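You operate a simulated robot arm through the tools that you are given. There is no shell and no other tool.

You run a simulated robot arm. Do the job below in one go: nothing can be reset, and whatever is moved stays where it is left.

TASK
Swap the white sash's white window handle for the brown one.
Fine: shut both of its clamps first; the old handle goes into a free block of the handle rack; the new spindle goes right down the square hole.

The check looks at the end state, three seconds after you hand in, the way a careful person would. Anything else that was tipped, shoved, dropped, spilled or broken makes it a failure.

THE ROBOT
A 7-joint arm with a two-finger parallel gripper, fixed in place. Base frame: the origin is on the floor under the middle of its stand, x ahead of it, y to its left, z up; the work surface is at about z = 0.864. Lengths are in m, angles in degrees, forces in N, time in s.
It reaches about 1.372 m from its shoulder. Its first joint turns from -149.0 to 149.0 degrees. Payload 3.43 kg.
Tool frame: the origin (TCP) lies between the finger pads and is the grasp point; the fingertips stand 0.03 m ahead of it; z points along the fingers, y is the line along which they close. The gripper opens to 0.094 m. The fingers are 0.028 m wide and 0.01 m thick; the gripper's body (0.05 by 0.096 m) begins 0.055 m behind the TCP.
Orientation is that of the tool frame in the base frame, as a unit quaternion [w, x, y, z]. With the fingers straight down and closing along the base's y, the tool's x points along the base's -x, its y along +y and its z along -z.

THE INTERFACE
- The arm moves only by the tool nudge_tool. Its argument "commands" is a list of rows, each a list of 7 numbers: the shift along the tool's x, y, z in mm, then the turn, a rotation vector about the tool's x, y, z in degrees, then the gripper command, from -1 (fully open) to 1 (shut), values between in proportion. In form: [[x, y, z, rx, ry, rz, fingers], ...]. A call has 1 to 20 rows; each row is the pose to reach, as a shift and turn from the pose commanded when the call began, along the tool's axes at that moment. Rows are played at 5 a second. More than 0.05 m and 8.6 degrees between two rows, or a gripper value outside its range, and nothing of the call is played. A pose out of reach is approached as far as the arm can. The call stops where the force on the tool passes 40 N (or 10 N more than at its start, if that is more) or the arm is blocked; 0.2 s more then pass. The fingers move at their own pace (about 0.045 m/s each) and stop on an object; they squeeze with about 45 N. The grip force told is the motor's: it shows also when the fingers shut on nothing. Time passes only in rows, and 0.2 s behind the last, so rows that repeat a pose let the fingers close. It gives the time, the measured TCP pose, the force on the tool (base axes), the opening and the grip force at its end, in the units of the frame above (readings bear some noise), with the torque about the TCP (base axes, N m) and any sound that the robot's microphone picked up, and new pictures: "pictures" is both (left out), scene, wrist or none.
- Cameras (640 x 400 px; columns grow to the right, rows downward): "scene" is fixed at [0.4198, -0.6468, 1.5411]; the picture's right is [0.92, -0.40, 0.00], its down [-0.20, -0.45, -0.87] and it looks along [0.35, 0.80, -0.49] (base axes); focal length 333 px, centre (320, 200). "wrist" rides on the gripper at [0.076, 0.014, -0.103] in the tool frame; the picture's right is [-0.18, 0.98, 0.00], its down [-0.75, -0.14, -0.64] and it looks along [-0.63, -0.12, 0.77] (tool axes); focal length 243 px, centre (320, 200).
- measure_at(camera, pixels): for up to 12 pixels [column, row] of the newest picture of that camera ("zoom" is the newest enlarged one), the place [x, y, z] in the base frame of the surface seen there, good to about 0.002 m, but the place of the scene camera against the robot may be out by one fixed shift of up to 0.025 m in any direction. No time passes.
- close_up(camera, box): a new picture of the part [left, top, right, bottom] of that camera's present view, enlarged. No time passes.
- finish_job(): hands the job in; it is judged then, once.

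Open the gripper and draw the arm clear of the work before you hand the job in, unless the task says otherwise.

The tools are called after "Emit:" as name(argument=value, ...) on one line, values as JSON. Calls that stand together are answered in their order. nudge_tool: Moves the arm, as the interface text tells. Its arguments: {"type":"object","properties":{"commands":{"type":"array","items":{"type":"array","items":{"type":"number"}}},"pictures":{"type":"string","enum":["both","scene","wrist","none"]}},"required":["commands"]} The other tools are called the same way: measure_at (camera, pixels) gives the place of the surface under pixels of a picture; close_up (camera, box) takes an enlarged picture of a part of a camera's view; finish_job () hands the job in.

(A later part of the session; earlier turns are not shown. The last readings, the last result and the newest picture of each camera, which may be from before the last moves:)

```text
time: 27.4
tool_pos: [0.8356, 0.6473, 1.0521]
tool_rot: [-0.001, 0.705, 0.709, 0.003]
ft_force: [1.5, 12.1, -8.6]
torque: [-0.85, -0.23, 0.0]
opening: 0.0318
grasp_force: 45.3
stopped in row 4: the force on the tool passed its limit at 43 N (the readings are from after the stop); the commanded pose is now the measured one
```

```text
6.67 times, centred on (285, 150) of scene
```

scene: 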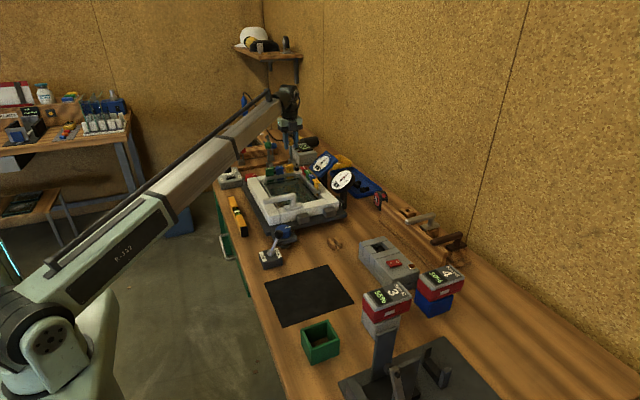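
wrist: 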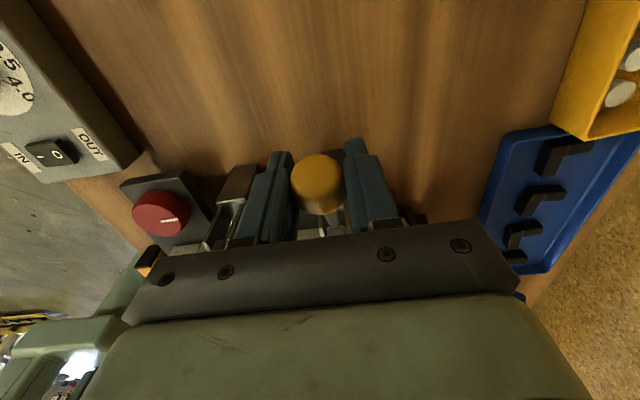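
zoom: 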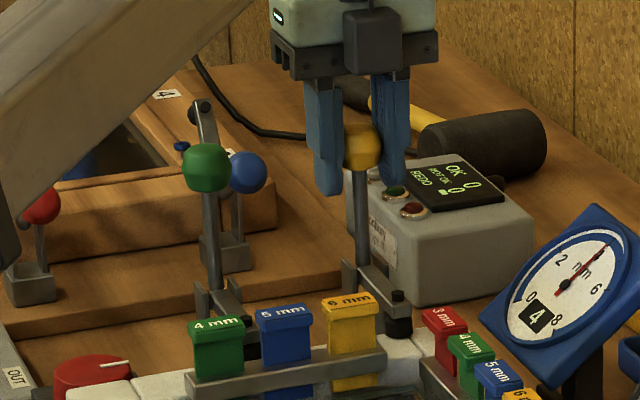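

Both levers are now upright. I open the fingers, rise, and check the yellow clamp stays shut.

Emit:
nudge_tool(commands=[[0, 0, 0, 0, 0, 0, -0.3], [0, 0, 0, 0, 0, 0, -0.3], [0, 0, 0, 0, 0, 0, -0.3], [0, 0, -40, 0, 0, 0, -0.3], [0, 0, -80, 0, 0, 0, -0.3], [0, 0, -125, 0, 0, 0, -0.3], [0, 0, -125, 0, 0, 0, -0.3]], pictures="both")

Emit:
close_up(camera="scene", box=[240, 130, 370, 215])

Emit:
close_up(camera="wrist", box=[180, 60, 450, 240])

```text
time: 29.0
tool_pos: [0.8335, 0.6448, 1.1783]
tool_rot: [-0.001, 0.706, 0.708, 0.003]
ft_force: [-0.2, 0.8, 0.4]
torque: [0.0, -0.05, -0.04]
opening: 0.0613
grasp_force: 0.1
```

scene: 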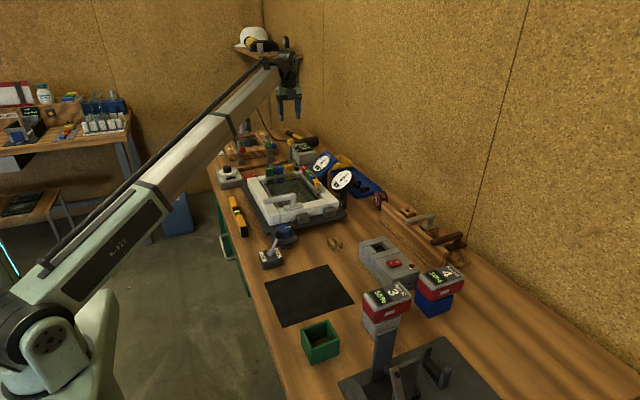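
wrist: 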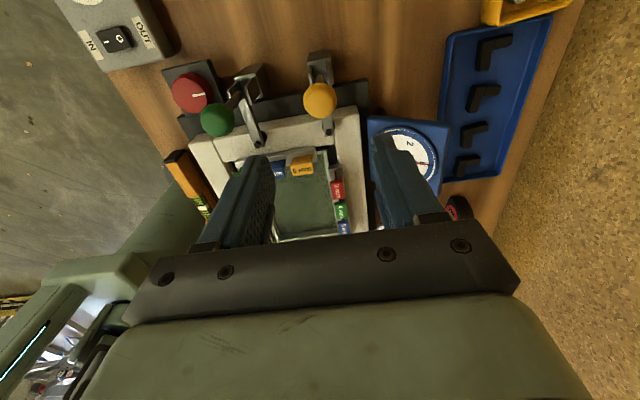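

```text
4.71 times, centred on (305, 172) of scene
```

zoom: 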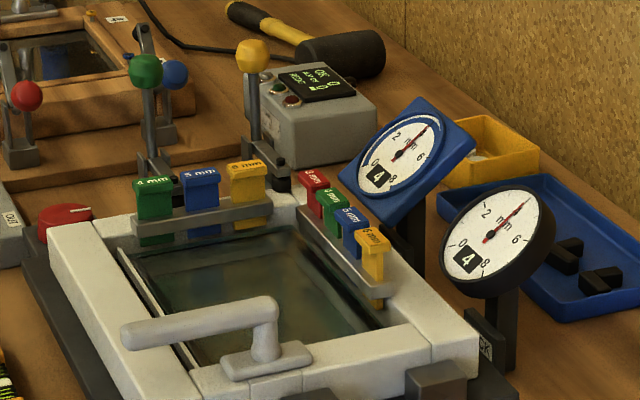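

```text
2.22 times, centred on (315, 150) of wrist
```

zoom: 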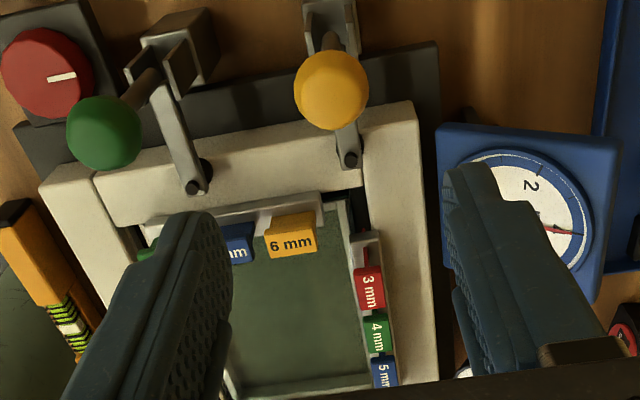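

Both clamps are shut (green and yellow levers upright, bars on the sash). Now I go view the handle rack: rotate back −90° and move to about (0.95, 0.08, 1.18).

Emit:
nudge_tool(commands=[[-43, 9, 0, 0, 0, -7, -1], [-86, 18, 0, 0, 0, -14, -1], [-129, 27, 0, 0, 0, -21, -1], [-172, 36, 0, 0, 0, -28, -1], [-215, 45, 0, 0, 0, -35, -1], [-258, 54, 0, 0, 0, -42, -1], [-301, 63, 0, 0, 0, -49, -1], [-344, 72, 0, 0, 0, -56, -1], [-387, 81, 0, 0, 0, -63, -1], [-430, 90, 0, 0, 0, -70, -1], [-473, 99, 0, 0, 0, -77, -1], [-516, 108, 0, 0, 0, -84, -1], [-559, 117, 0, 0, 0, -90, -1], [-565, 117, 0, 0, 0, -90, -1]], pictures="both")

```text
time: 32.0
tool_pos: [0.9527, 0.0766, 1.1752]
tool_rot: [0.001, -0.002, 1.0, 0.004]
ft_force: [-0.5, 0.4, -1.0]
torque: [-0.01, 0.01, 0.0]
opening: 0.0939
grasp_force: 0.1
```

scene: 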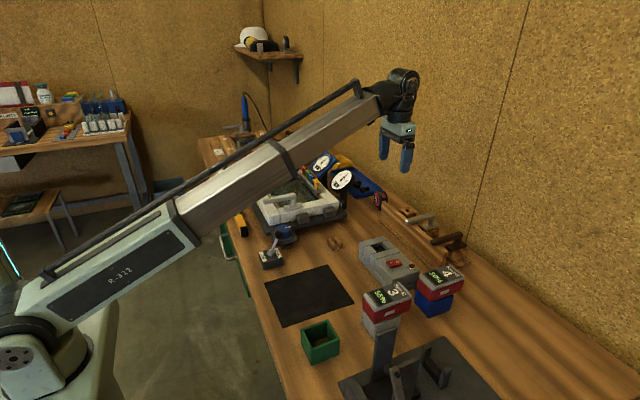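
wrist: 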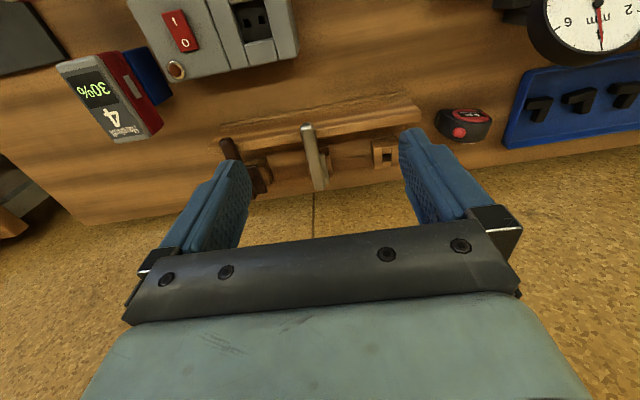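

The rack shows a brown handle at (240,165), a silver one at (313,155), and a free block with a square hole at (384,156). I zoom and measure.

Emit:
close_up(camera="wrist", box=[200, 90, 440, 210])

Emit:
measure_at(camera="wrist", pixels=[[228, 143], [235, 157], [258, 165], [261, 180], [307, 128], [311, 145], [317, 170], [319, 185], [384, 155], [374, 146], [393, 146], [384, 163]])

```text
2.67 times, centred on (320, 150) of wrist
```

zoom: 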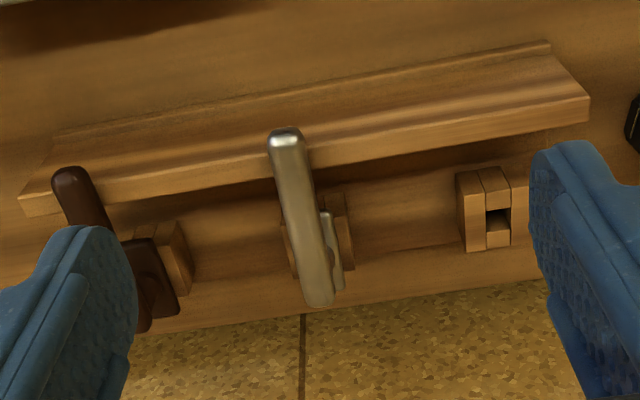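

```text
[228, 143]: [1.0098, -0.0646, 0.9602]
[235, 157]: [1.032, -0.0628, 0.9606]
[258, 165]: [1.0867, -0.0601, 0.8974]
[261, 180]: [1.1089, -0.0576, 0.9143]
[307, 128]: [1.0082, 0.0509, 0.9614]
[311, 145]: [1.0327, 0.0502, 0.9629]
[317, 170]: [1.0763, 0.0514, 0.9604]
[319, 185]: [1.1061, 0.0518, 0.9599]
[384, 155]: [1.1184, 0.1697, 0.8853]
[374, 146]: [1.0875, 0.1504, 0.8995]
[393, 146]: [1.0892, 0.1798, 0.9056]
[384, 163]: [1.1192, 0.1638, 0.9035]
```

I measure the wall's position, board top, and block corners before going closer.

Emit:
measure_at(camera="wrist", pixels=[[380, 205], [300, 215], [330, 190], [270, 140], [350, 118], [405, 100], [386, 158], [376, 158], [395, 158], [380, 183], [383, 170], [345, 150]])

Emit:
close_up(camera="wrist", box=[350, 125, 420, 185])

```text
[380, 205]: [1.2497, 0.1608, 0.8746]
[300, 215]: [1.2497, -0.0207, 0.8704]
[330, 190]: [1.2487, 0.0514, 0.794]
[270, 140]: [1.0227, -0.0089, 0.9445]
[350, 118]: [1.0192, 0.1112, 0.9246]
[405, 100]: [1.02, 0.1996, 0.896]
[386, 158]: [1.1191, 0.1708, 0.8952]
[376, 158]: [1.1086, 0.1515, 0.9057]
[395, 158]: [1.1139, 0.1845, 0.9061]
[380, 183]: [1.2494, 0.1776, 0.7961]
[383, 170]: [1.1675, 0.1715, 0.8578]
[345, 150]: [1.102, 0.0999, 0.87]
```

```text
6.67 times, centred on (385, 155) of wrist
```

zoom: 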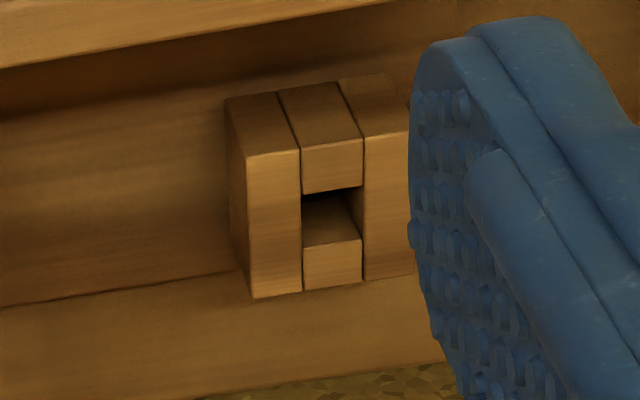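

The wall is at x=1.25, board top z≈0.945, free block top z≈0.905 with hole near (1.11, 0.168). I look at the rack handles in the scene camera to get the side profile.

Emit:
close_up(camera="scene", box=[395, 200, 475, 250])

Emit:
measure_at(camera="zoom", pixels=[[72, 185], [180, 145], [280, 120], [255, 190], [180, 220], [245, 220], [310, 200], [60, 85], [30, 85], [255, 155], [280, 340], [470, 275]])

```text
8.00 times, centred on (435, 225) of scene
```

zoom: 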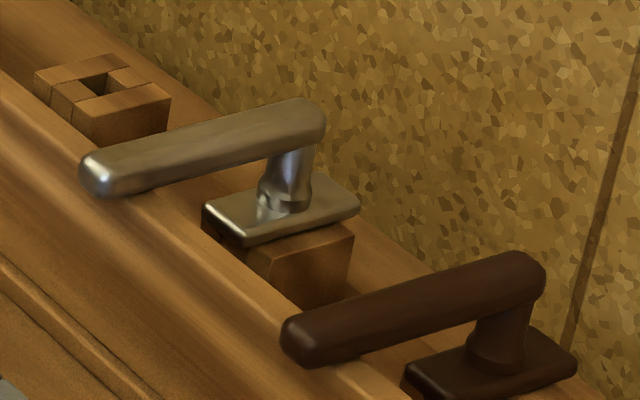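

```text
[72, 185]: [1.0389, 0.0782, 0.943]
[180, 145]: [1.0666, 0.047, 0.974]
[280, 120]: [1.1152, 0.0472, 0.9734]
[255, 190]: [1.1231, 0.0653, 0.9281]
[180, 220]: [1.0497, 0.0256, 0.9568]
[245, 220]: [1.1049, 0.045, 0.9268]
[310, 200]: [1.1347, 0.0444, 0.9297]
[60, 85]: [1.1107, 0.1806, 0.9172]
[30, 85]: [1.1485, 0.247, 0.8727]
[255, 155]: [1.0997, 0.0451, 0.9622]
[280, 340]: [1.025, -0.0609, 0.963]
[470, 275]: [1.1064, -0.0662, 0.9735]
```

Side profile is clear: rosette ~11 mm thick, neck at the grip's +x end, grip top 57 mm above the seat. Now I go above the white handle at (0.72, 0.29, 1.12) for a close look at its neck and rosette.

Emit:
nudge_tool(commands=[[33, 30, 0, 0, 0, 0, -1], [66, 60, 0, 0, 0, 0, -1], [99, 90, 0, 0, 0, 0, -1], [132, 120, 0, 0, 0, 0, -1], [165, 150, 10, 0, 0, 0, -1], [198, 181, 30, 0.2, 0, 0, -1], [233, 213, 50, 0.4, 0, 0, -1], [233, 213, 55, 0.4, 0, 0, -1], [233, 213, 55, 0.4, 0, 0, -1]], pictures="both")

Emit:
close_up(camera="wrist", box=[240, 0, 420, 200])

Emit:
close_up(camera="scene", box=[255, 175, 345, 235])

```text
refused: row 7 steps farther than a row can; nothing moved
```

```text
2.00 times, centred on (330, 100) of wrist
```

zoom: 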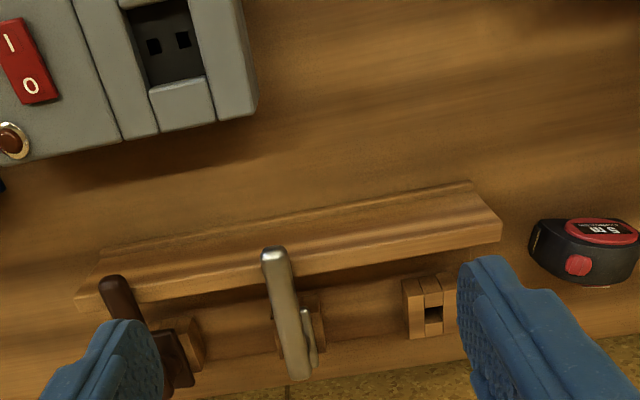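

```text
6.67 times, centred on (300, 205) of scene
```

zoom: 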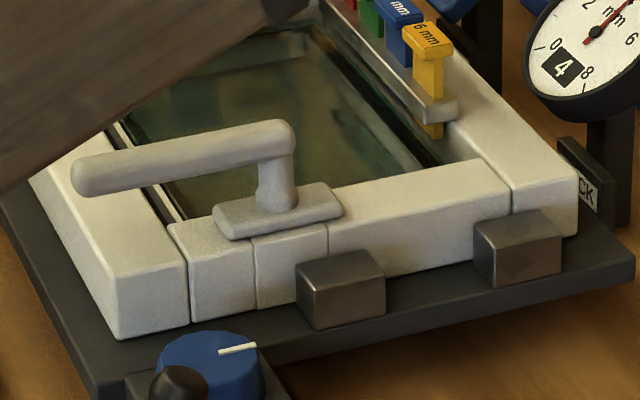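

One row exceeded the step limit; I replay with smaller steps.

Emit:
nudge_tool(commands=[[30, 27, 0, 0, 0, 0, -1], [60, 54, 0, 0, 0, 0, -1], [90, 81, 0, 0, 0, 0, -1], [120, 108, 0, 0, 0, 0, -1], [150, 135, 5, 0, 0, 0, -1], [180, 162, 20, 0.2, 0, 0, -1], [210, 190, 35, 0.4, 0, 0, -1], [233, 213, 55, 0.4, 0, 0, -1], [233, 213, 55, 0.4, 0, 0, -1]], pictures="both")

Emit:
close_up(camera="wrist", box=[240, 0, 420, 200])

Emit:
close_up(camera="scene", box=[255, 175, 345, 235])

```text
time: 34.0
tool_pos: [0.7214, 0.2936, 1.1224]
tool_rot: [0.001, -0.002, 1.0, 0.0]
ft_force: [-0.2, 0.0, 0.3]
torque: [0.0, 0.01, -0.02]
opening: 0.094
grasp_force: 0.0
```

scene: 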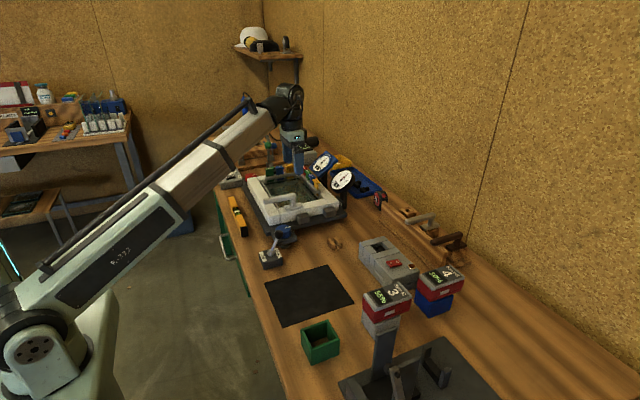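
wrist: 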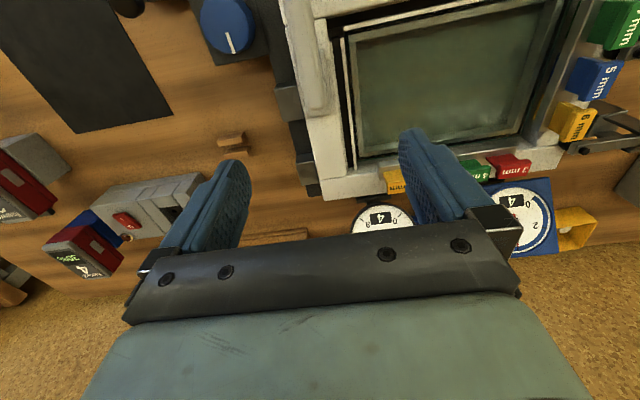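

```text
2.00 times, centred on (330, 100) of wrist
```

zoom: 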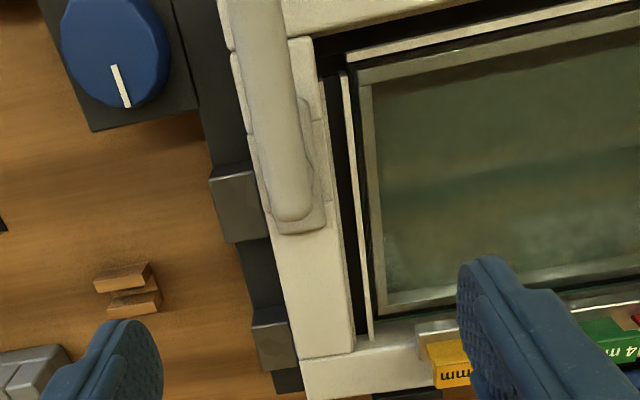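

```text
6.67 times, centred on (300, 205) of scene
```

zoom: 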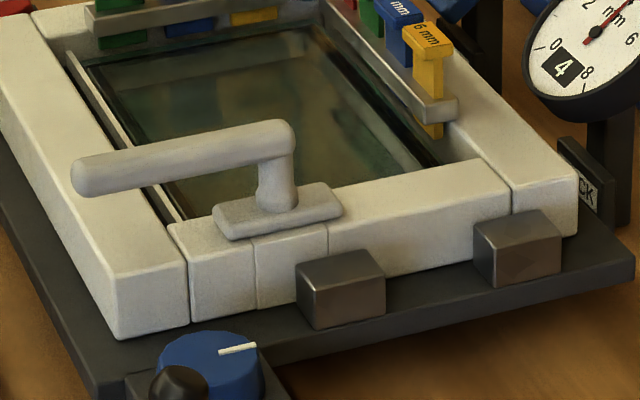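

The rosette's right and bottom edges and the grip end are visible in the wrist zoom. I measure these to locate the spindle axis.

Emit:
measure_at(camera="zoom", pixels=[[293, 120], [328, 225]])

Emit:
measure_at(camera="wrist", pixels=[[315, 109], [314, 104], [310, 90], [302, 80], [320, 80], [326, 112], [311, 115], [325, 90], [318, 52], [322, 60], [325, 105], [330, 113]])

Emit:
close_up(camera="wrist", box=[280, 30, 350, 130])

```text
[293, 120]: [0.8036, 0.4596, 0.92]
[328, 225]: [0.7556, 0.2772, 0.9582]
```

```text
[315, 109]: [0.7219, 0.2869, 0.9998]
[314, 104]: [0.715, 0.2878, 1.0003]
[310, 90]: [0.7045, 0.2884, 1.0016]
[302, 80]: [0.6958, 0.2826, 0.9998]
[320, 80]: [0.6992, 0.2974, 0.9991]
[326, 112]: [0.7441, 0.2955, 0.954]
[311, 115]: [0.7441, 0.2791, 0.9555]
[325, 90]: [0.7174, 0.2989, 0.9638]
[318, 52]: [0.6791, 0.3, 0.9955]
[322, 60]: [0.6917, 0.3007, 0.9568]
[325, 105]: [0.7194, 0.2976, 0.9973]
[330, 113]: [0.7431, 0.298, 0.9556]
```

```text
4.00 times, centred on (315, 80) of wrist
```

zoom: 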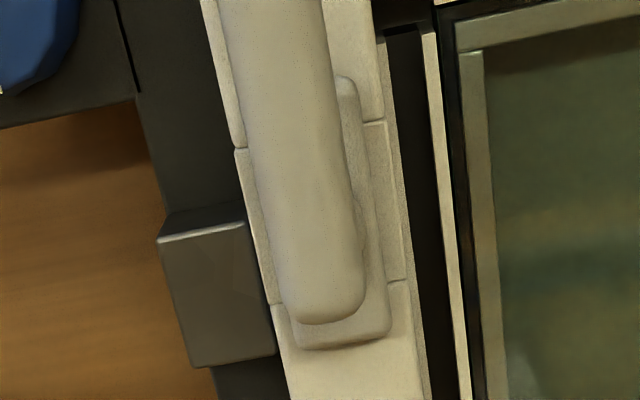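

I measure the rosette corners and seams on this enlarged picture.

Emit:
measure_at(camera="zoom", pixels=[[345, 88], [370, 240], [384, 330], [345, 335], [305, 342], [325, 318], [355, 280], [270, 280], [238, 152], [274, 306], [384, 122], [404, 282]])

Emit:
measure_at(camera="zoom", pixels=[[240, 60], [325, 60], [250, 150], [345, 150], [265, 240], [358, 240], [280, 100], [300, 200], [320, 300], [290, 40], [310, 250], [320, 316]])

```text
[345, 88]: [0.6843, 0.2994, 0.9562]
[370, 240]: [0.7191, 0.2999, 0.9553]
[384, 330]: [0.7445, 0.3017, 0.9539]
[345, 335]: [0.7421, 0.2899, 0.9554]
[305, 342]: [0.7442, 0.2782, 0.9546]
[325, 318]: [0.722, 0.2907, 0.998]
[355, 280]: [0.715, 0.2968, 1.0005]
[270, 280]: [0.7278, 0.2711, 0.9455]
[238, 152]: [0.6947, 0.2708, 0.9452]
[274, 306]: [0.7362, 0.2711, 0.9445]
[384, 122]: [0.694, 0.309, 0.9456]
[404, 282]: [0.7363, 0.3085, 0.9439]
```

```text
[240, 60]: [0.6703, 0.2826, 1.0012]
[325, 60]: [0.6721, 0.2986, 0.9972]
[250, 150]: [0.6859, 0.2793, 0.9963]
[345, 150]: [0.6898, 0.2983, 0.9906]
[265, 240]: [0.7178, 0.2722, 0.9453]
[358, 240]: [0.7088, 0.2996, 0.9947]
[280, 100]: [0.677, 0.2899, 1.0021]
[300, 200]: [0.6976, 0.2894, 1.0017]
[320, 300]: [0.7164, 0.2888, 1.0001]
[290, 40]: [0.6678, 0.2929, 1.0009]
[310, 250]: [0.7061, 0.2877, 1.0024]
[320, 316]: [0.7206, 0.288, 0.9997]
```

Spindle axis ≈ (0.7145, 0.289), grip y from 0.279 to 0.2985, aligned with x. I descend to TCP (0.707, 0.289, 0.992) with a 60 mm opening so the pads clasp the grip right by the neck, tips clear of the rosette.

Emit:
nudge_tool(commands=[[7, -2, 35, 0, 0.1, 0.2, -0.3], [14.4, -4.6, 70, 0, 0.1, 0.2, -0.3], [14.4, -4.6, 100, 0, 0.1, 0.2, -0.3], [14.4, -4.6, 120, 0, 0.1, 0.2, -0.3], [14.4, -4.6, 130.4, 0, 0.1, 0.2, -0.3], [14.4, -4.6, 130.4, 0, 0.1, 0.2, -0.3]], pictures="both")

Emit:
close_up(camera="scene", box=[255, 175, 345, 235])

```text
time: 35.4
tool_pos: [0.7057, 0.2868, 0.9923]
tool_rot: [0.002, 0.0, 1.0, 0.0]
ft_force: [0.4, 0.2, 0.2]
torque: [-0.03, 0.01, 0.03]
opening: 0.0612
grasp_force: 0.2
```

scene: 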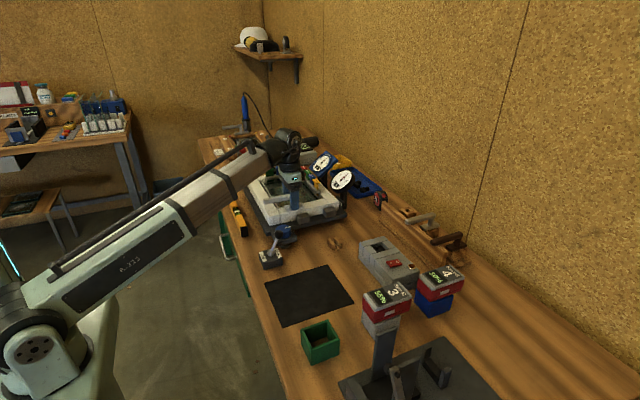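
wrist: 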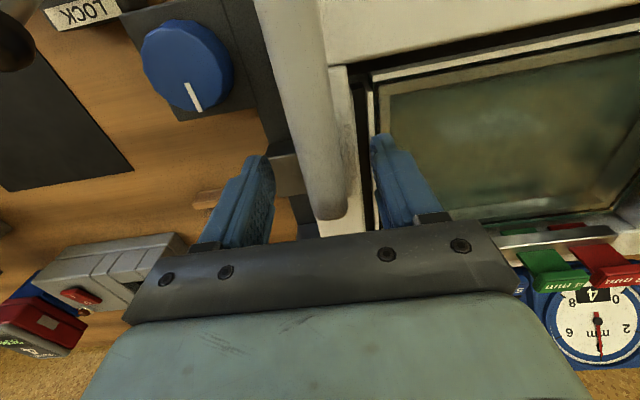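

```text
6.67 times, centred on (300, 205) of scene
```

zoom: 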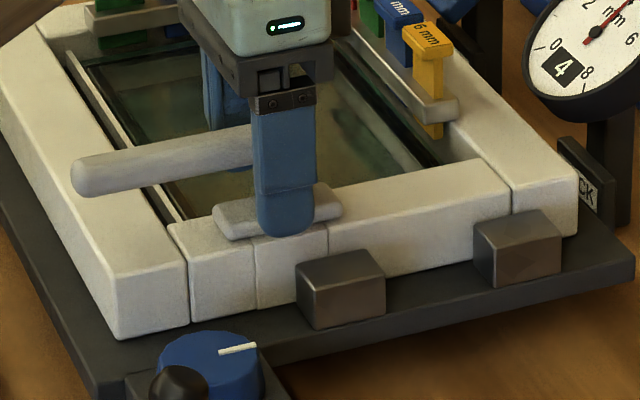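

The grip lies between the pads, about 2 mm toward +y. I shift +2 mm and close on it.

Emit:
nudge_tool(commands=[[0, 2, 0, 0, 0, 0, -0.3], [0, 2, 0, 0, 0, 0, 0.2], [0, 2, 0, 0, 0, 0, 0.5], [0, 2, 0, 0, 0, 0, 1], [0, 2, 0, 0, 0, 0, 1], [0, 2, 0, 0, 0, 0, 1]], pictures="wrist")

```text
time: 36.8
tool_pos: [0.7061, 0.2888, 0.9916]
tool_rot: [0.0, 0.0, 1.0, 0.0]
ft_force: [0.2, 0.6, -0.3]
torque: [0.03, 0.01, -0.02]
opening: 0.0238
grasp_force: 45.1
```

wrist: 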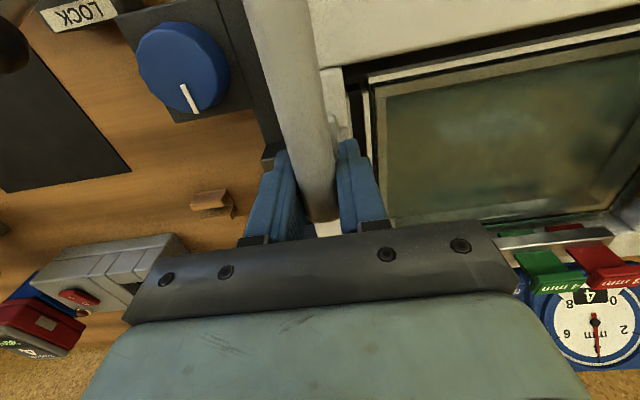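

Gripped squarely (23.8 mm, near-zero side forces). I lift straight up slowly by 60 mm.

Emit:
nudge_tool(commands=[[0, 0, -4, 0, 0, 0, 1], [0, 0, -9, 0, 0, 0, 1], [0, 0, -15, 0, 0, 0, 1], [0, 0, -22, 0, 0, 0, 1], [0, 0, -30, 0, 0, 0, 1], [0, 0, -38, 0, 0, 0, 1], [0, 0, -46, 0, 0, 0, 1], [0, 0, -54, 0, 0, 0, 1], [0, 0, -62, 0, 0, 0, 1], [0, 0, -62, 0, 0, 0, 1]], pictures="both")

Emit:
close_up(camera="scene", box=[255, 165, 345, 225])

```text
time: 39.0
tool_pos: [0.7066, 0.2897, 1.0521]
tool_rot: [0.001, 0.0, 1.0, 0.0]
ft_force: [0.0, 0.1, -2.4]
torque: [0.04, -0.02, -0.01]
opening: 0.0238
grasp_force: 44.7
```

scene: 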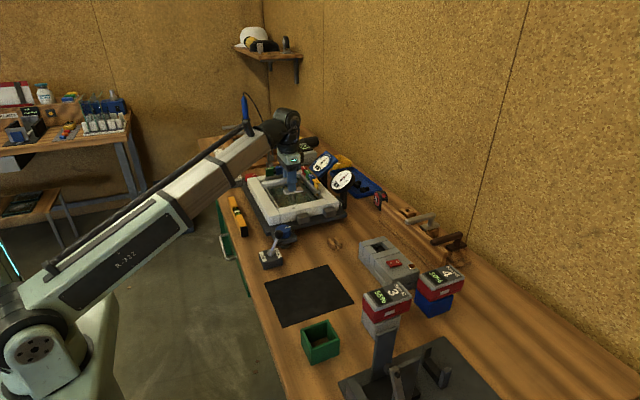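
wrist: 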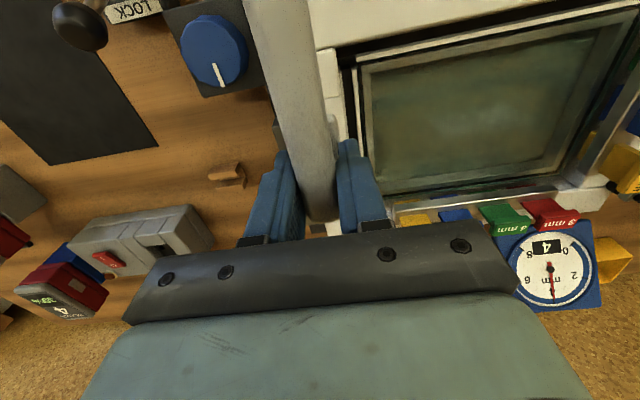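

```text
6.67 times, centred on (300, 195) of scene
```

zoom: 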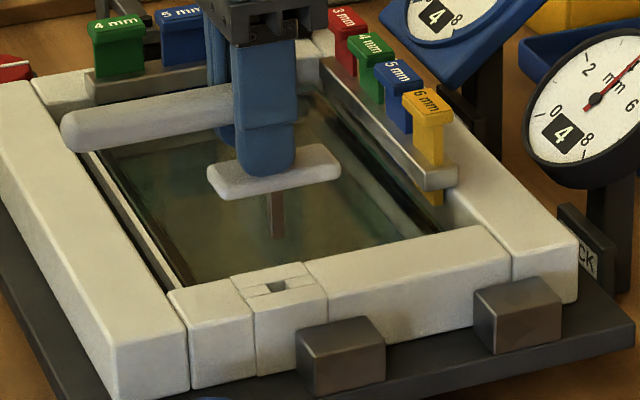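

The handle is out, its ~30 mm square spindle hanging at scene zoom (278,215), and the sash's square hole is visible at (272,287). I measure these in the scene view for relative geometry.

Emit:
close_up(camera="scene", box=[275, 185, 315, 215])

Emit:
measure_at(camera="zoom", pixels=[[290, 150], [295, 225], [274, 345], [305, 345], [250, 360], [300, 380], [280, 325], [330, 330], [160, 110], [380, 90]])

```text
13.33 times, centred on (295, 200) of scene
```

zoom: 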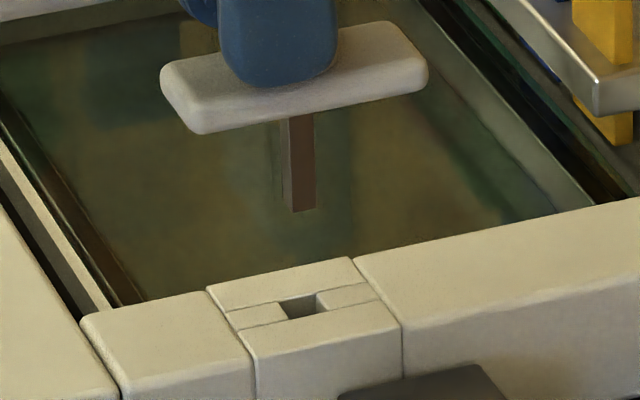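

```text
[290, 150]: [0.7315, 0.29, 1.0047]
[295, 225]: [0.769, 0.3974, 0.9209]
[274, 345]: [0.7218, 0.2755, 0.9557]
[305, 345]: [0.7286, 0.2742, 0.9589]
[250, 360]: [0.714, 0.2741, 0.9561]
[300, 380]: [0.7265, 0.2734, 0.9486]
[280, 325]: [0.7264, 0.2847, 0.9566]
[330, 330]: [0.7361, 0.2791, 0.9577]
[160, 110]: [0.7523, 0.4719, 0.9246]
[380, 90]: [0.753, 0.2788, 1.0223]
```

I sample the sash top around the hole in this zoom, to compute the hole centre by interpolation.

Emit:
measure_at(camera="zoom", pixels=[[230, 300], [260, 318], [265, 290], [340, 270], [350, 293], [345, 312], [300, 280], [310, 335], [255, 330], [370, 310], [330, 325], [285, 335]])

Emit:
close_up(camera="scene", box=[390, 195, 430, 225])

```text
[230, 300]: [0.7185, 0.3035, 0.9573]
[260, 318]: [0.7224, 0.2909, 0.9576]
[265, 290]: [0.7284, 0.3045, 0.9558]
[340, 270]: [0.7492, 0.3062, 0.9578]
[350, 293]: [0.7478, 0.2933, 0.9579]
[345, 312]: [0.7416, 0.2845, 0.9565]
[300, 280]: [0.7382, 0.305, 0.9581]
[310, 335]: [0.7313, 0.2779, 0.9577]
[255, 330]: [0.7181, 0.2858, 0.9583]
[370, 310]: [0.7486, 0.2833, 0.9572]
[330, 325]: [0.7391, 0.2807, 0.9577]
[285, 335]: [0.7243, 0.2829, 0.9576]
```

```text
13.33 times, centred on (410, 210) of scene
```

zoom: 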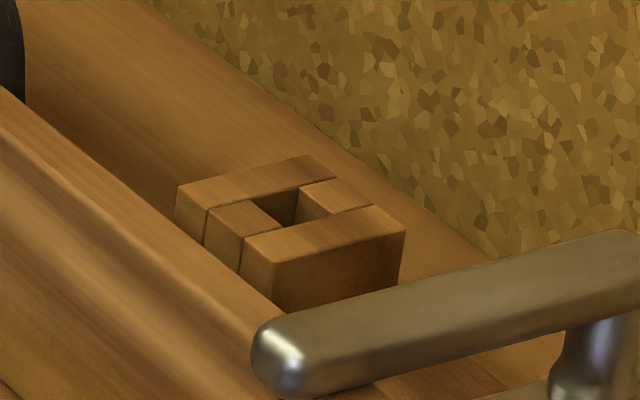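

The rack hole is larger (~14 mm) so easier. I sample the free block's top around its hole in this zoom.

Emit:
measure_at(camera="zoom", pixels=[[200, 193], [240, 183], [290, 170], [315, 170], [225, 210], [262, 222], [320, 188], [350, 202], [280, 245], [330, 232], [380, 220], [300, 250]])

Emit:
measure_at(camera="zoom", pixels=[[180, 188], [303, 158], [400, 232], [274, 260], [250, 232], [245, 205], [330, 180], [360, 205], [215, 200], [270, 176], [350, 225], [310, 238]])

```text
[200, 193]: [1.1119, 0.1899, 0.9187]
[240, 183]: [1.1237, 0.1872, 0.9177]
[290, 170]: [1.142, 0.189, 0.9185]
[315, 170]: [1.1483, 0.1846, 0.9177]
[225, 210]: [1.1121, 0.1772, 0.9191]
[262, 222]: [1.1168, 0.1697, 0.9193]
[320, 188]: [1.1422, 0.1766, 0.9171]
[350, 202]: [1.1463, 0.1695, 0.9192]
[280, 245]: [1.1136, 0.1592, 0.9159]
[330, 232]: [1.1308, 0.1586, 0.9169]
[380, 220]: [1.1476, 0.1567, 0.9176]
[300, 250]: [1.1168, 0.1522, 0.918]
```

```text
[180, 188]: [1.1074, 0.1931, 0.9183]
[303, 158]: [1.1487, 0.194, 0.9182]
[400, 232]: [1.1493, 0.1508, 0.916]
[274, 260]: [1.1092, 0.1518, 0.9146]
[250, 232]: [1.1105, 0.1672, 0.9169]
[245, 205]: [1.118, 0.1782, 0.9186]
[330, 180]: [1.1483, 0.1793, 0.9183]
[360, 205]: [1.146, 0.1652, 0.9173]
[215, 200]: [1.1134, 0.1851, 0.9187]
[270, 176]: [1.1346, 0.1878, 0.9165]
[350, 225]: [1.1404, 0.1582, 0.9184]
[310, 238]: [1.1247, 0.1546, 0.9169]
```

Scene-relative offset from sash hole to free-block hole is (0.395, −0.119, −0.040), agreeing with the wrist measurement. I carry the white handle at z=1.15 to above the free block (TCP 1.1014, 0.1693).

Emit:
nudge_tool(commands=[[0, 0, -33, 0, 0, 0, 1], [0, 0, -66, 0, 0, 0, 1], [0, 0, -98, 0, 0, 0, 1], [-40, -12, -98, 0, 0, 0, 1], [-80, -24, -98, 0, 0, 0, 1], [-120, -36, -98, 0, 0, 0, 1], [-160, -48, -98, 0, 0, 0, 1], [-200, -60, -98, 0, 0, 0, 1], [-240, -72, -98, 0, 0, 0, 1], [-280, -84, -98, 0, 0, 0, 1], [-320, -96, -98, 0, 0, 0, 1], [-360, -108, -98, 0, 0, 0, 1], [-394.8, -120.4, -98, 0, 0, 0, 1], [-394.8, -120.4, -98, 0, 0, 0, 1]], pictures="both")

```text
time: 42.0
tool_pos: [1.1027, 0.1685, 1.1533]
tool_rot: [0.002, 0.0, 1.0, 0.0]
ft_force: [0.2, 0.6, -2.7]
torque: [-0.06, -0.02, 0.0]
opening: 0.024
grasp_force: 45.1
out of reach, approached as far as the arm can: row 3
```

scene: 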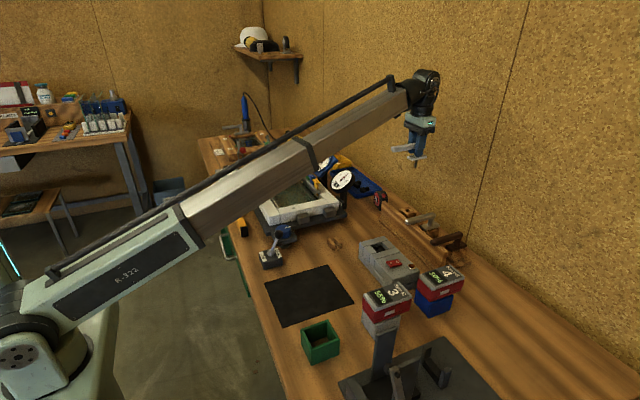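
wrist: 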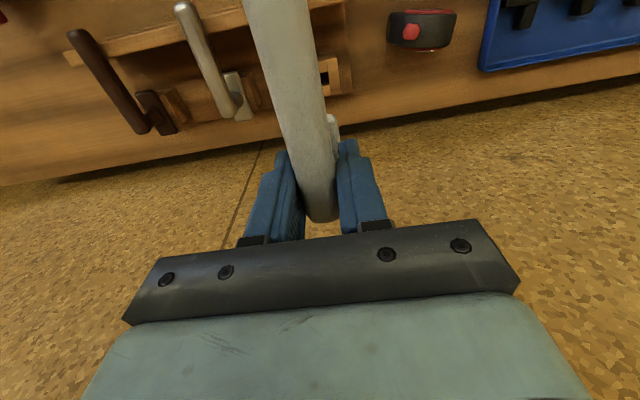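

I descend to TCP z≈1.02 (spindle tip ~40 mm over the block) and check alignment in the scene view.

Emit:
nudge_tool(commands=[[1, 0.8, 40, 0, 0, 0, 1], [1.3, 0.8, 80, 0, 0, 0, 1], [1.3, 0.8, 115, 0, 0, 0, 1], [1.3, 0.8, 133, 0, 0, 0, 1], [1.3, 0.8, 133, 0, 0, 0, 1]], pictures="both")

Emit:
close_up(camera="scene", box=[380, 180, 440, 225])

```text
time: 43.2
tool_pos: [1.0998, 0.1668, 1.0158]
tool_rot: [0.001, 0.0, 1.0, 0.001]
ft_force: [-0.3, 0.3, -1.6]
torque: [0.02, -0.04, -0.01]
opening: 0.0239
grasp_force: 45.6
```

scene: 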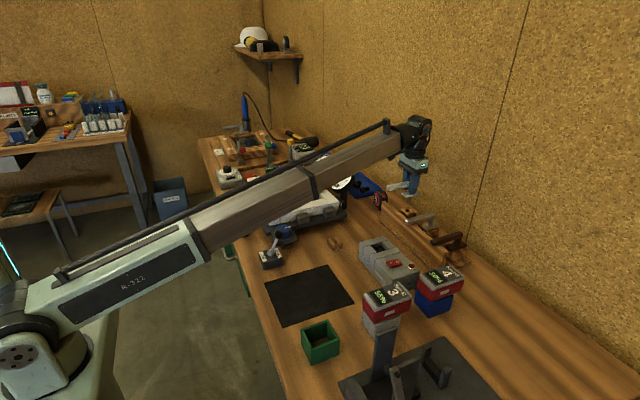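
wrist: 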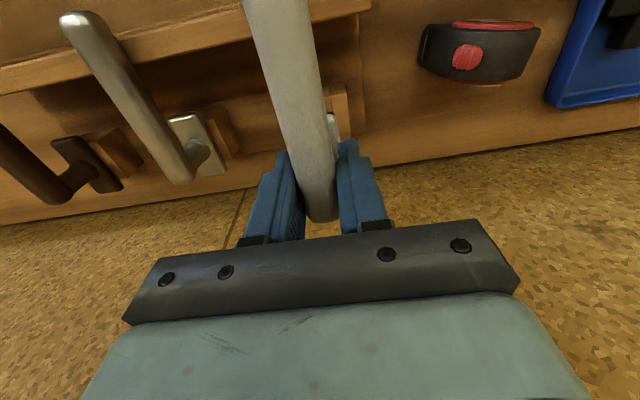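

```text
8.89 times, centred on (410, 202) of scene
```

zoom: 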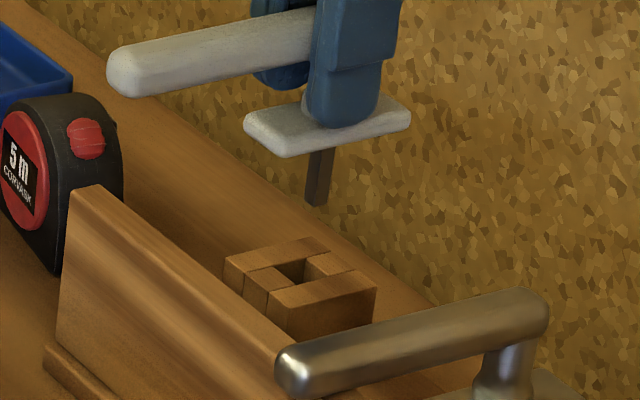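

I measure the spindle in the scene view and compare it with the block hole (scene coordinates 1.1293, 0.1732).

Emit:
measure_at(camera="zoom", pixels=[[313, 165], [325, 165], [318, 180], [312, 195], [322, 195], [316, 203], [265, 125], [400, 118], [285, 150], [300, 262]])

Emit:
close_up(camera="scene", box=[396, 190, 426, 220])

```text
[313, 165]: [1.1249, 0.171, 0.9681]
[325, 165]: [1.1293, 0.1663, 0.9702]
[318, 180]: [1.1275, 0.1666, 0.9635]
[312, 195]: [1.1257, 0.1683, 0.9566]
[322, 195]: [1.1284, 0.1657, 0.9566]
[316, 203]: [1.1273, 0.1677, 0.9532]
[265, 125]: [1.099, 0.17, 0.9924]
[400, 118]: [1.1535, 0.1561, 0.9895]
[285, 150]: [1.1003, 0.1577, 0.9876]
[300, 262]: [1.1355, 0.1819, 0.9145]
```

```text
13.33 times, centred on (411, 205) of scene
```

zoom: 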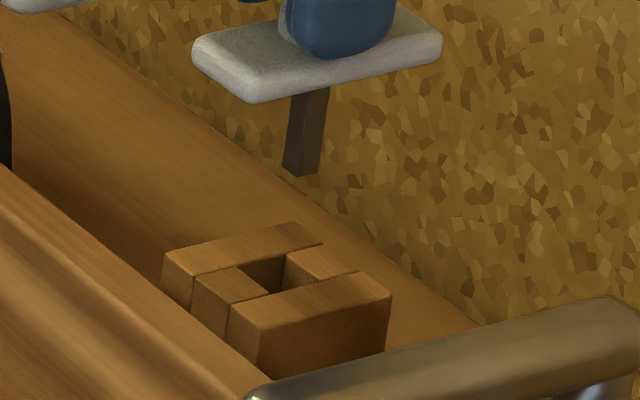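

The spindle's centre in scene coordinates is ≈(1.129, 0.170) against the hole (1.129, 0.173), so I shift +2.5 mm in y and lower slowly.

Emit:
nudge_tool(commands=[[0, 2.5, 8, 0, 0, 0, 1], [0, 2.5, 16, 0, 0, 0, 1], [0, 2.5, 24, 0, 0, 0, 1], [0, 2.5, 31, 0, 0, 0, 1], [0, 2.5, 37, 0, 0, 0, 1], [0, 2.5, 43, 0, 0, 0, 1], [0, 2.5, 49, 0, 0, 0, 1], [0, 2.5, 55, 0, 0, 0, 1]], pictures="scene")

Emit:
close_up(camera="scene", box=[380, 180, 440, 225])

```text
time: 45.0
tool_pos: [1.0995, 0.171, 0.9631]
tool_rot: [0.001, -0.001, 1.0, 0.0]
ft_force: [0.2, 0.2, -1.2]
torque: [0.03, -0.01, 0.01]
opening: 0.0237
grasp_force: 45.1
```

scene: 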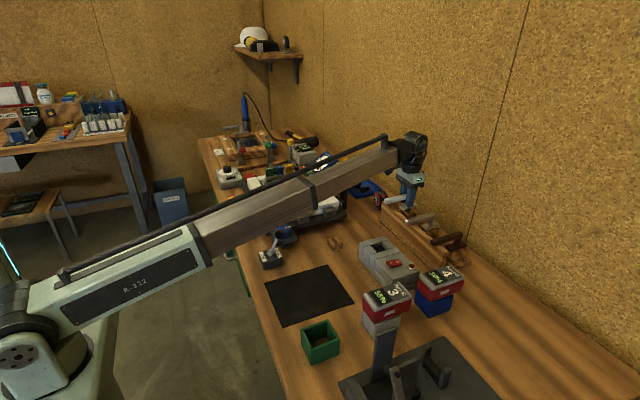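

```text
8.89 times, centred on (410, 202) of scene
```

zoom: 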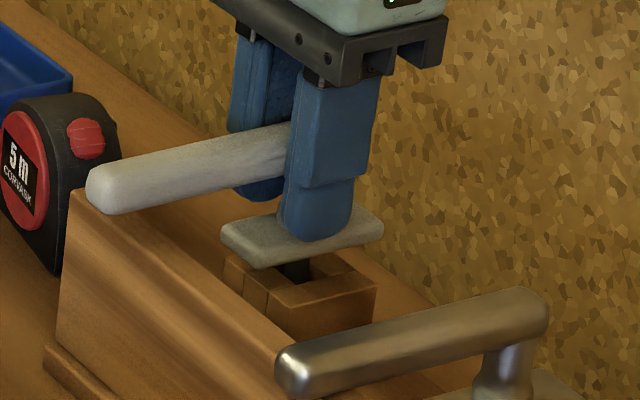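

The spindle has entered the hole without contact. I lower the rest in small steps until the rosette seats.

Emit:
nudge_tool(commands=[[0, -0.5, 2.5, 0, 0, 0, 1], [0, -0.5, 5, 0, 0, 0, 1], [0, -0.5, 7.5, 0, 0, 0, 1], [0, -0.5, 9.5, 0, 0, 0, 1], [0, -0.5, 11, 0, 0, 0, 1], [0, -0.5, 12, 0, 0, 0, 1]], pictures="scene")

Emit:
close_up(camera="scene", box=[380, 180, 440, 225])

```text
time: 46.4
tool_pos: [1.0988, 0.1714, 0.9516]
tool_rot: [0.001, -0.001, 1.0, 0.0]
ft_force: [0.1, -0.2, -1.8]
torque: [0.02, -0.05, 0.03]
opening: 0.0241
grasp_force: 44.9
```

scene: 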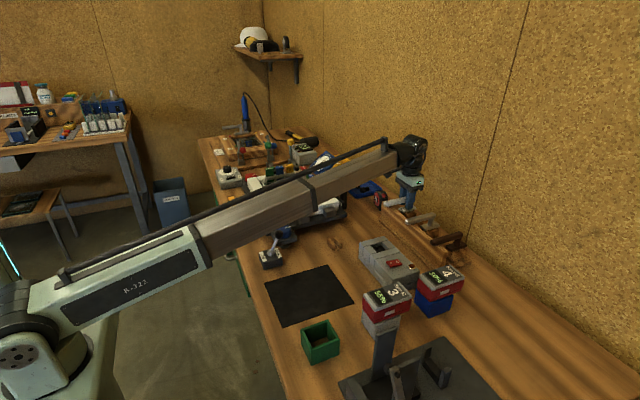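

```text
8.89 times, centred on (410, 202) of scene
```

zoom: 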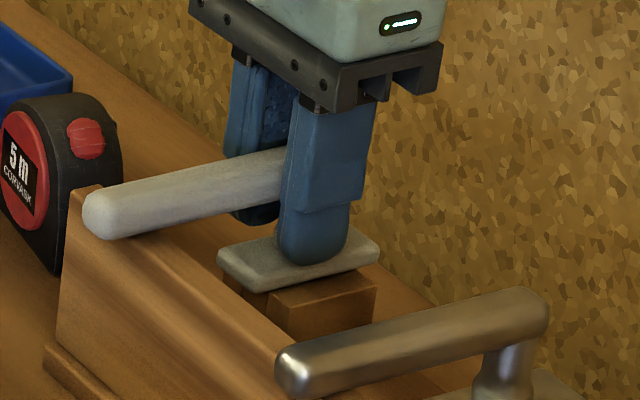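

Almost flush but no contact force yet; I lower up to 4 mm more in 0.8 mm steps.

Emit:
nudge_tool(commands=[[0, 0, 0.8, 0, 0, 0, 1], [0, 0, 1.6, 0, 0, 0, 1], [0, 0, 2.2, 0, 0, 0, 1]], pictures="scene")

Emit:
close_up(camera="scene", box=[390, 190, 430, 220])

```text
time: 47.2
tool_pos: [1.0973, 0.172, 0.9514]
tool_rot: [0.0, 0.0, 1.0, 0.0]
ft_force: [1.9, -0.2, 2.5]
torque: [0.0, 0.41, 0.06]
opening: 0.0239
grasp_force: 44.5
```

scene: 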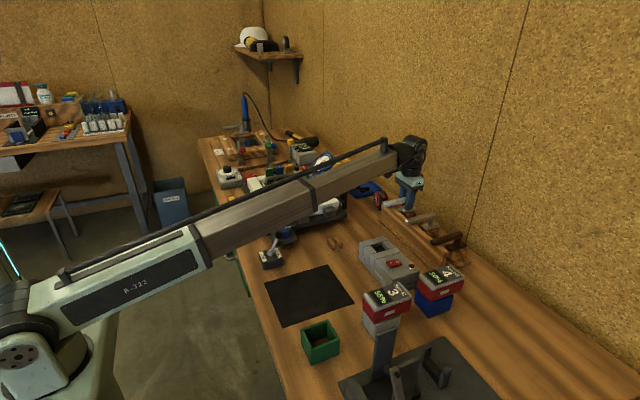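

```text
13.33 times, centred on (410, 205) of scene
```

zoom: 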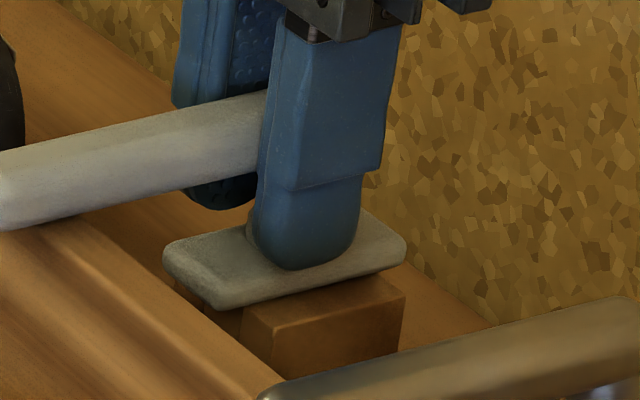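

The rosette is seated (support force now upward). I open the fingers gradually and rise straight up.

Emit:
nudge_tool(commands=[[0, 0, 0, 0, 0, 0, 0.4], [0, 0, 0, 0, 0, 0, 0.2], [0, 0, 0, 0, 0, 0, -0.1], [0, 0, 0, 0, 0, 0, -0.3], [0, 0, 0, 0, 0, 0, -0.3], [0, 0, -20, 0, 0, 0, -0.3], [0, 0, -50, 0, 0, 0, -0.3], [0, 0, -90, 0, 0, 0, -0.3], [0, 0, -130, 0, 0, 0, -0.3], [0, 0, -130, 0, 0, 0, -0.3]], pictures="both")

Emit:
close_up(camera="scene", box=[380, 190, 480, 255])

Emit:
close_up(camera="wrist", box=[0, 0, 400, 220])

```text
time: 49.4
tool_pos: [1.0969, 0.1733, 1.0811]
tool_rot: [0.001, 0.001, 1.0, 0.0]
ft_force: [0.9, -0.5, -0.7]
torque: [0.0, -0.05, 0.0]
opening: 0.061
grasp_force: 0.0
```

scene: 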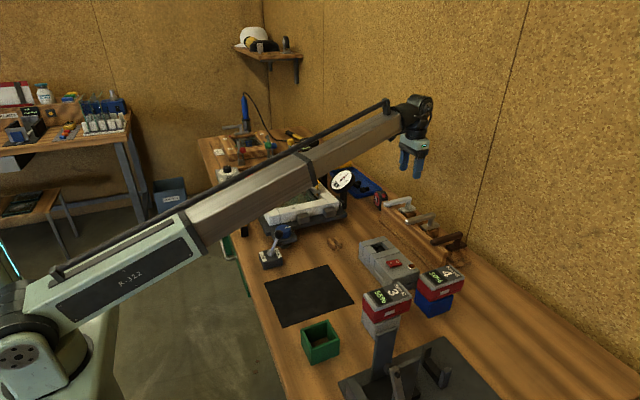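
wrist: 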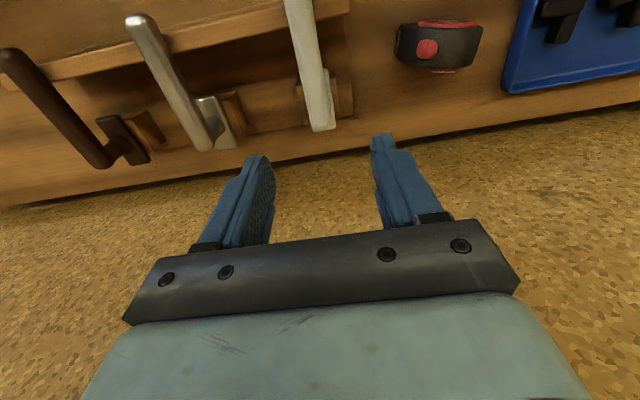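

```text
6.15 times, centred on (430, 222) of scene
```

zoom: 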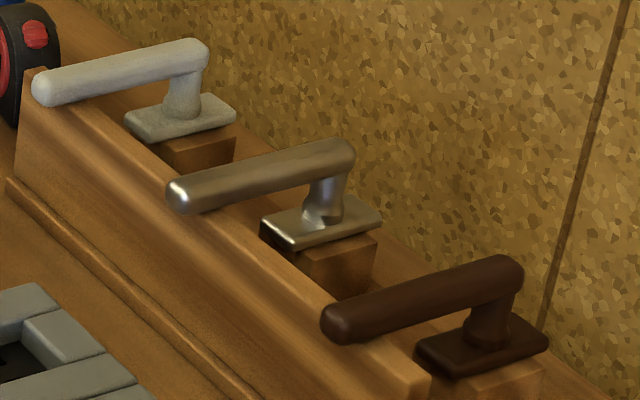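

```text
1.60 times, centred on (200, 110) of wrist
```

zoom: 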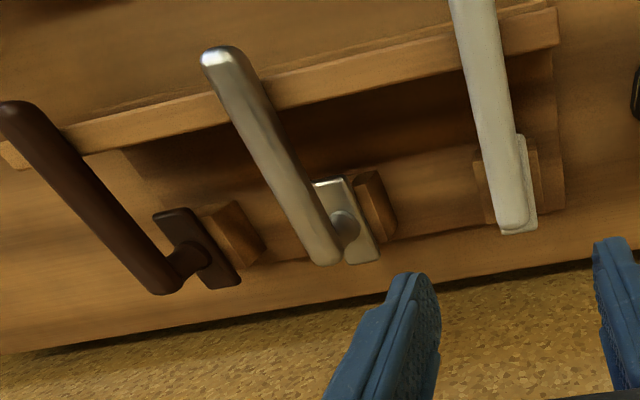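

The white handle sits level in the formerly free block. Now I move over the brown handle (y≈−0.063) and view it.

Emit:
nudge_tool(commands=[[0, -40, 0, 0, 0, 0, -0.3], [0, -80, 0, 0, 0, 0, -0.3], [0, -120, 0, 0, 0, 0, -0.3], [0, -160, 0, 0, 0, 0, -0.3], [0, -200, 0, 0, 0, 0, -0.3], [-5, -236, 0, 0, 0, 0, -0.3], [-5, -236, 0, 0, 0, 0, -0.3]], pictures="wrist")

Emit:
close_up(camera="wrist", box=[270, 0, 390, 160])

```text
time: 51.0
tool_pos: [1.1013, -0.0643, 1.0781]
tool_rot: [0.001, 0.0, 1.0, 0.0]
ft_force: [-0.2, -0.1, 0.1]
torque: [0.03, 0.01, -0.03]
opening: 0.0611
grasp_force: 0.0
```

wrist: 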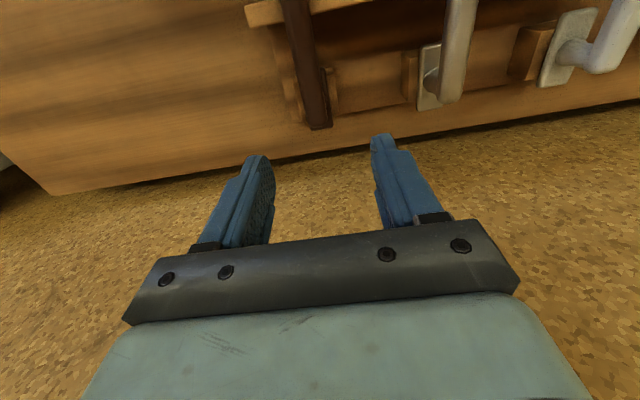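

```text
2.50 times, centred on (330, 80) of wrist
```

zoom: 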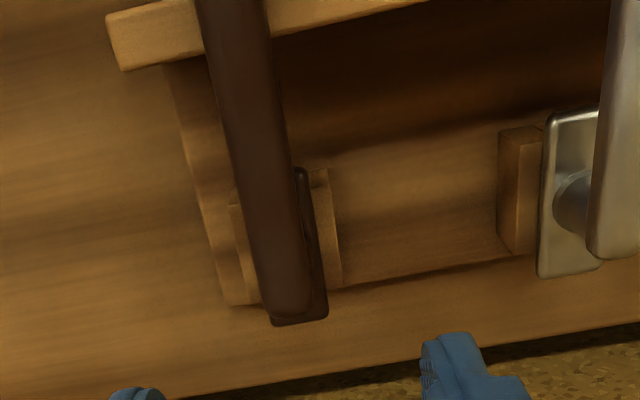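

I measure the brown grip's edges, end, and rosette corners in this zoom.

Emit:
measure_at(camera="zoom", pixels=[[300, 172], [318, 260], [325, 315], [300, 320], [276, 322], [280, 305], [288, 306], [285, 290], [250, 150], [270, 250], [232, 60], [262, 200]])

Emit:
measure_at(camera="zoom", pixels=[[215, 90], [268, 90], [228, 150], [280, 150], [240, 200], [290, 200], [252, 250], [298, 250], [260, 285], [305, 285], [335, 285], [240, 302]])

```text
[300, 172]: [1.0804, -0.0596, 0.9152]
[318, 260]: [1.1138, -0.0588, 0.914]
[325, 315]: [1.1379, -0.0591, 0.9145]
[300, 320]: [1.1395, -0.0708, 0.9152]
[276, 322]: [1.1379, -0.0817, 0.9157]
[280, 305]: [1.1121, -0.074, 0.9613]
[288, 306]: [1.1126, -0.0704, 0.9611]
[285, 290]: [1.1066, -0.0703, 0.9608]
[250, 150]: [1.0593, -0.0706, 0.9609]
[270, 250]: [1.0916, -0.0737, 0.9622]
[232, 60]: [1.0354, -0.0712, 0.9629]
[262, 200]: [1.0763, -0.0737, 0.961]
```

```text
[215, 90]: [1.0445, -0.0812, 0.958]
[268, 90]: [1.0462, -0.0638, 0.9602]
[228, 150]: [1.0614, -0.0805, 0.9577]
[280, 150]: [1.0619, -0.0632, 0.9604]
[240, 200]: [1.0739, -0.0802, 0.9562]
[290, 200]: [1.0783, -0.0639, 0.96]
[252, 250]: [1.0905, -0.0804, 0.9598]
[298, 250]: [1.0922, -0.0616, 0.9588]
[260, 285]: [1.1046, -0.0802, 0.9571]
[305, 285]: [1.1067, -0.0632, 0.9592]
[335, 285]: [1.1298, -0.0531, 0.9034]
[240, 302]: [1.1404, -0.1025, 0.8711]
```

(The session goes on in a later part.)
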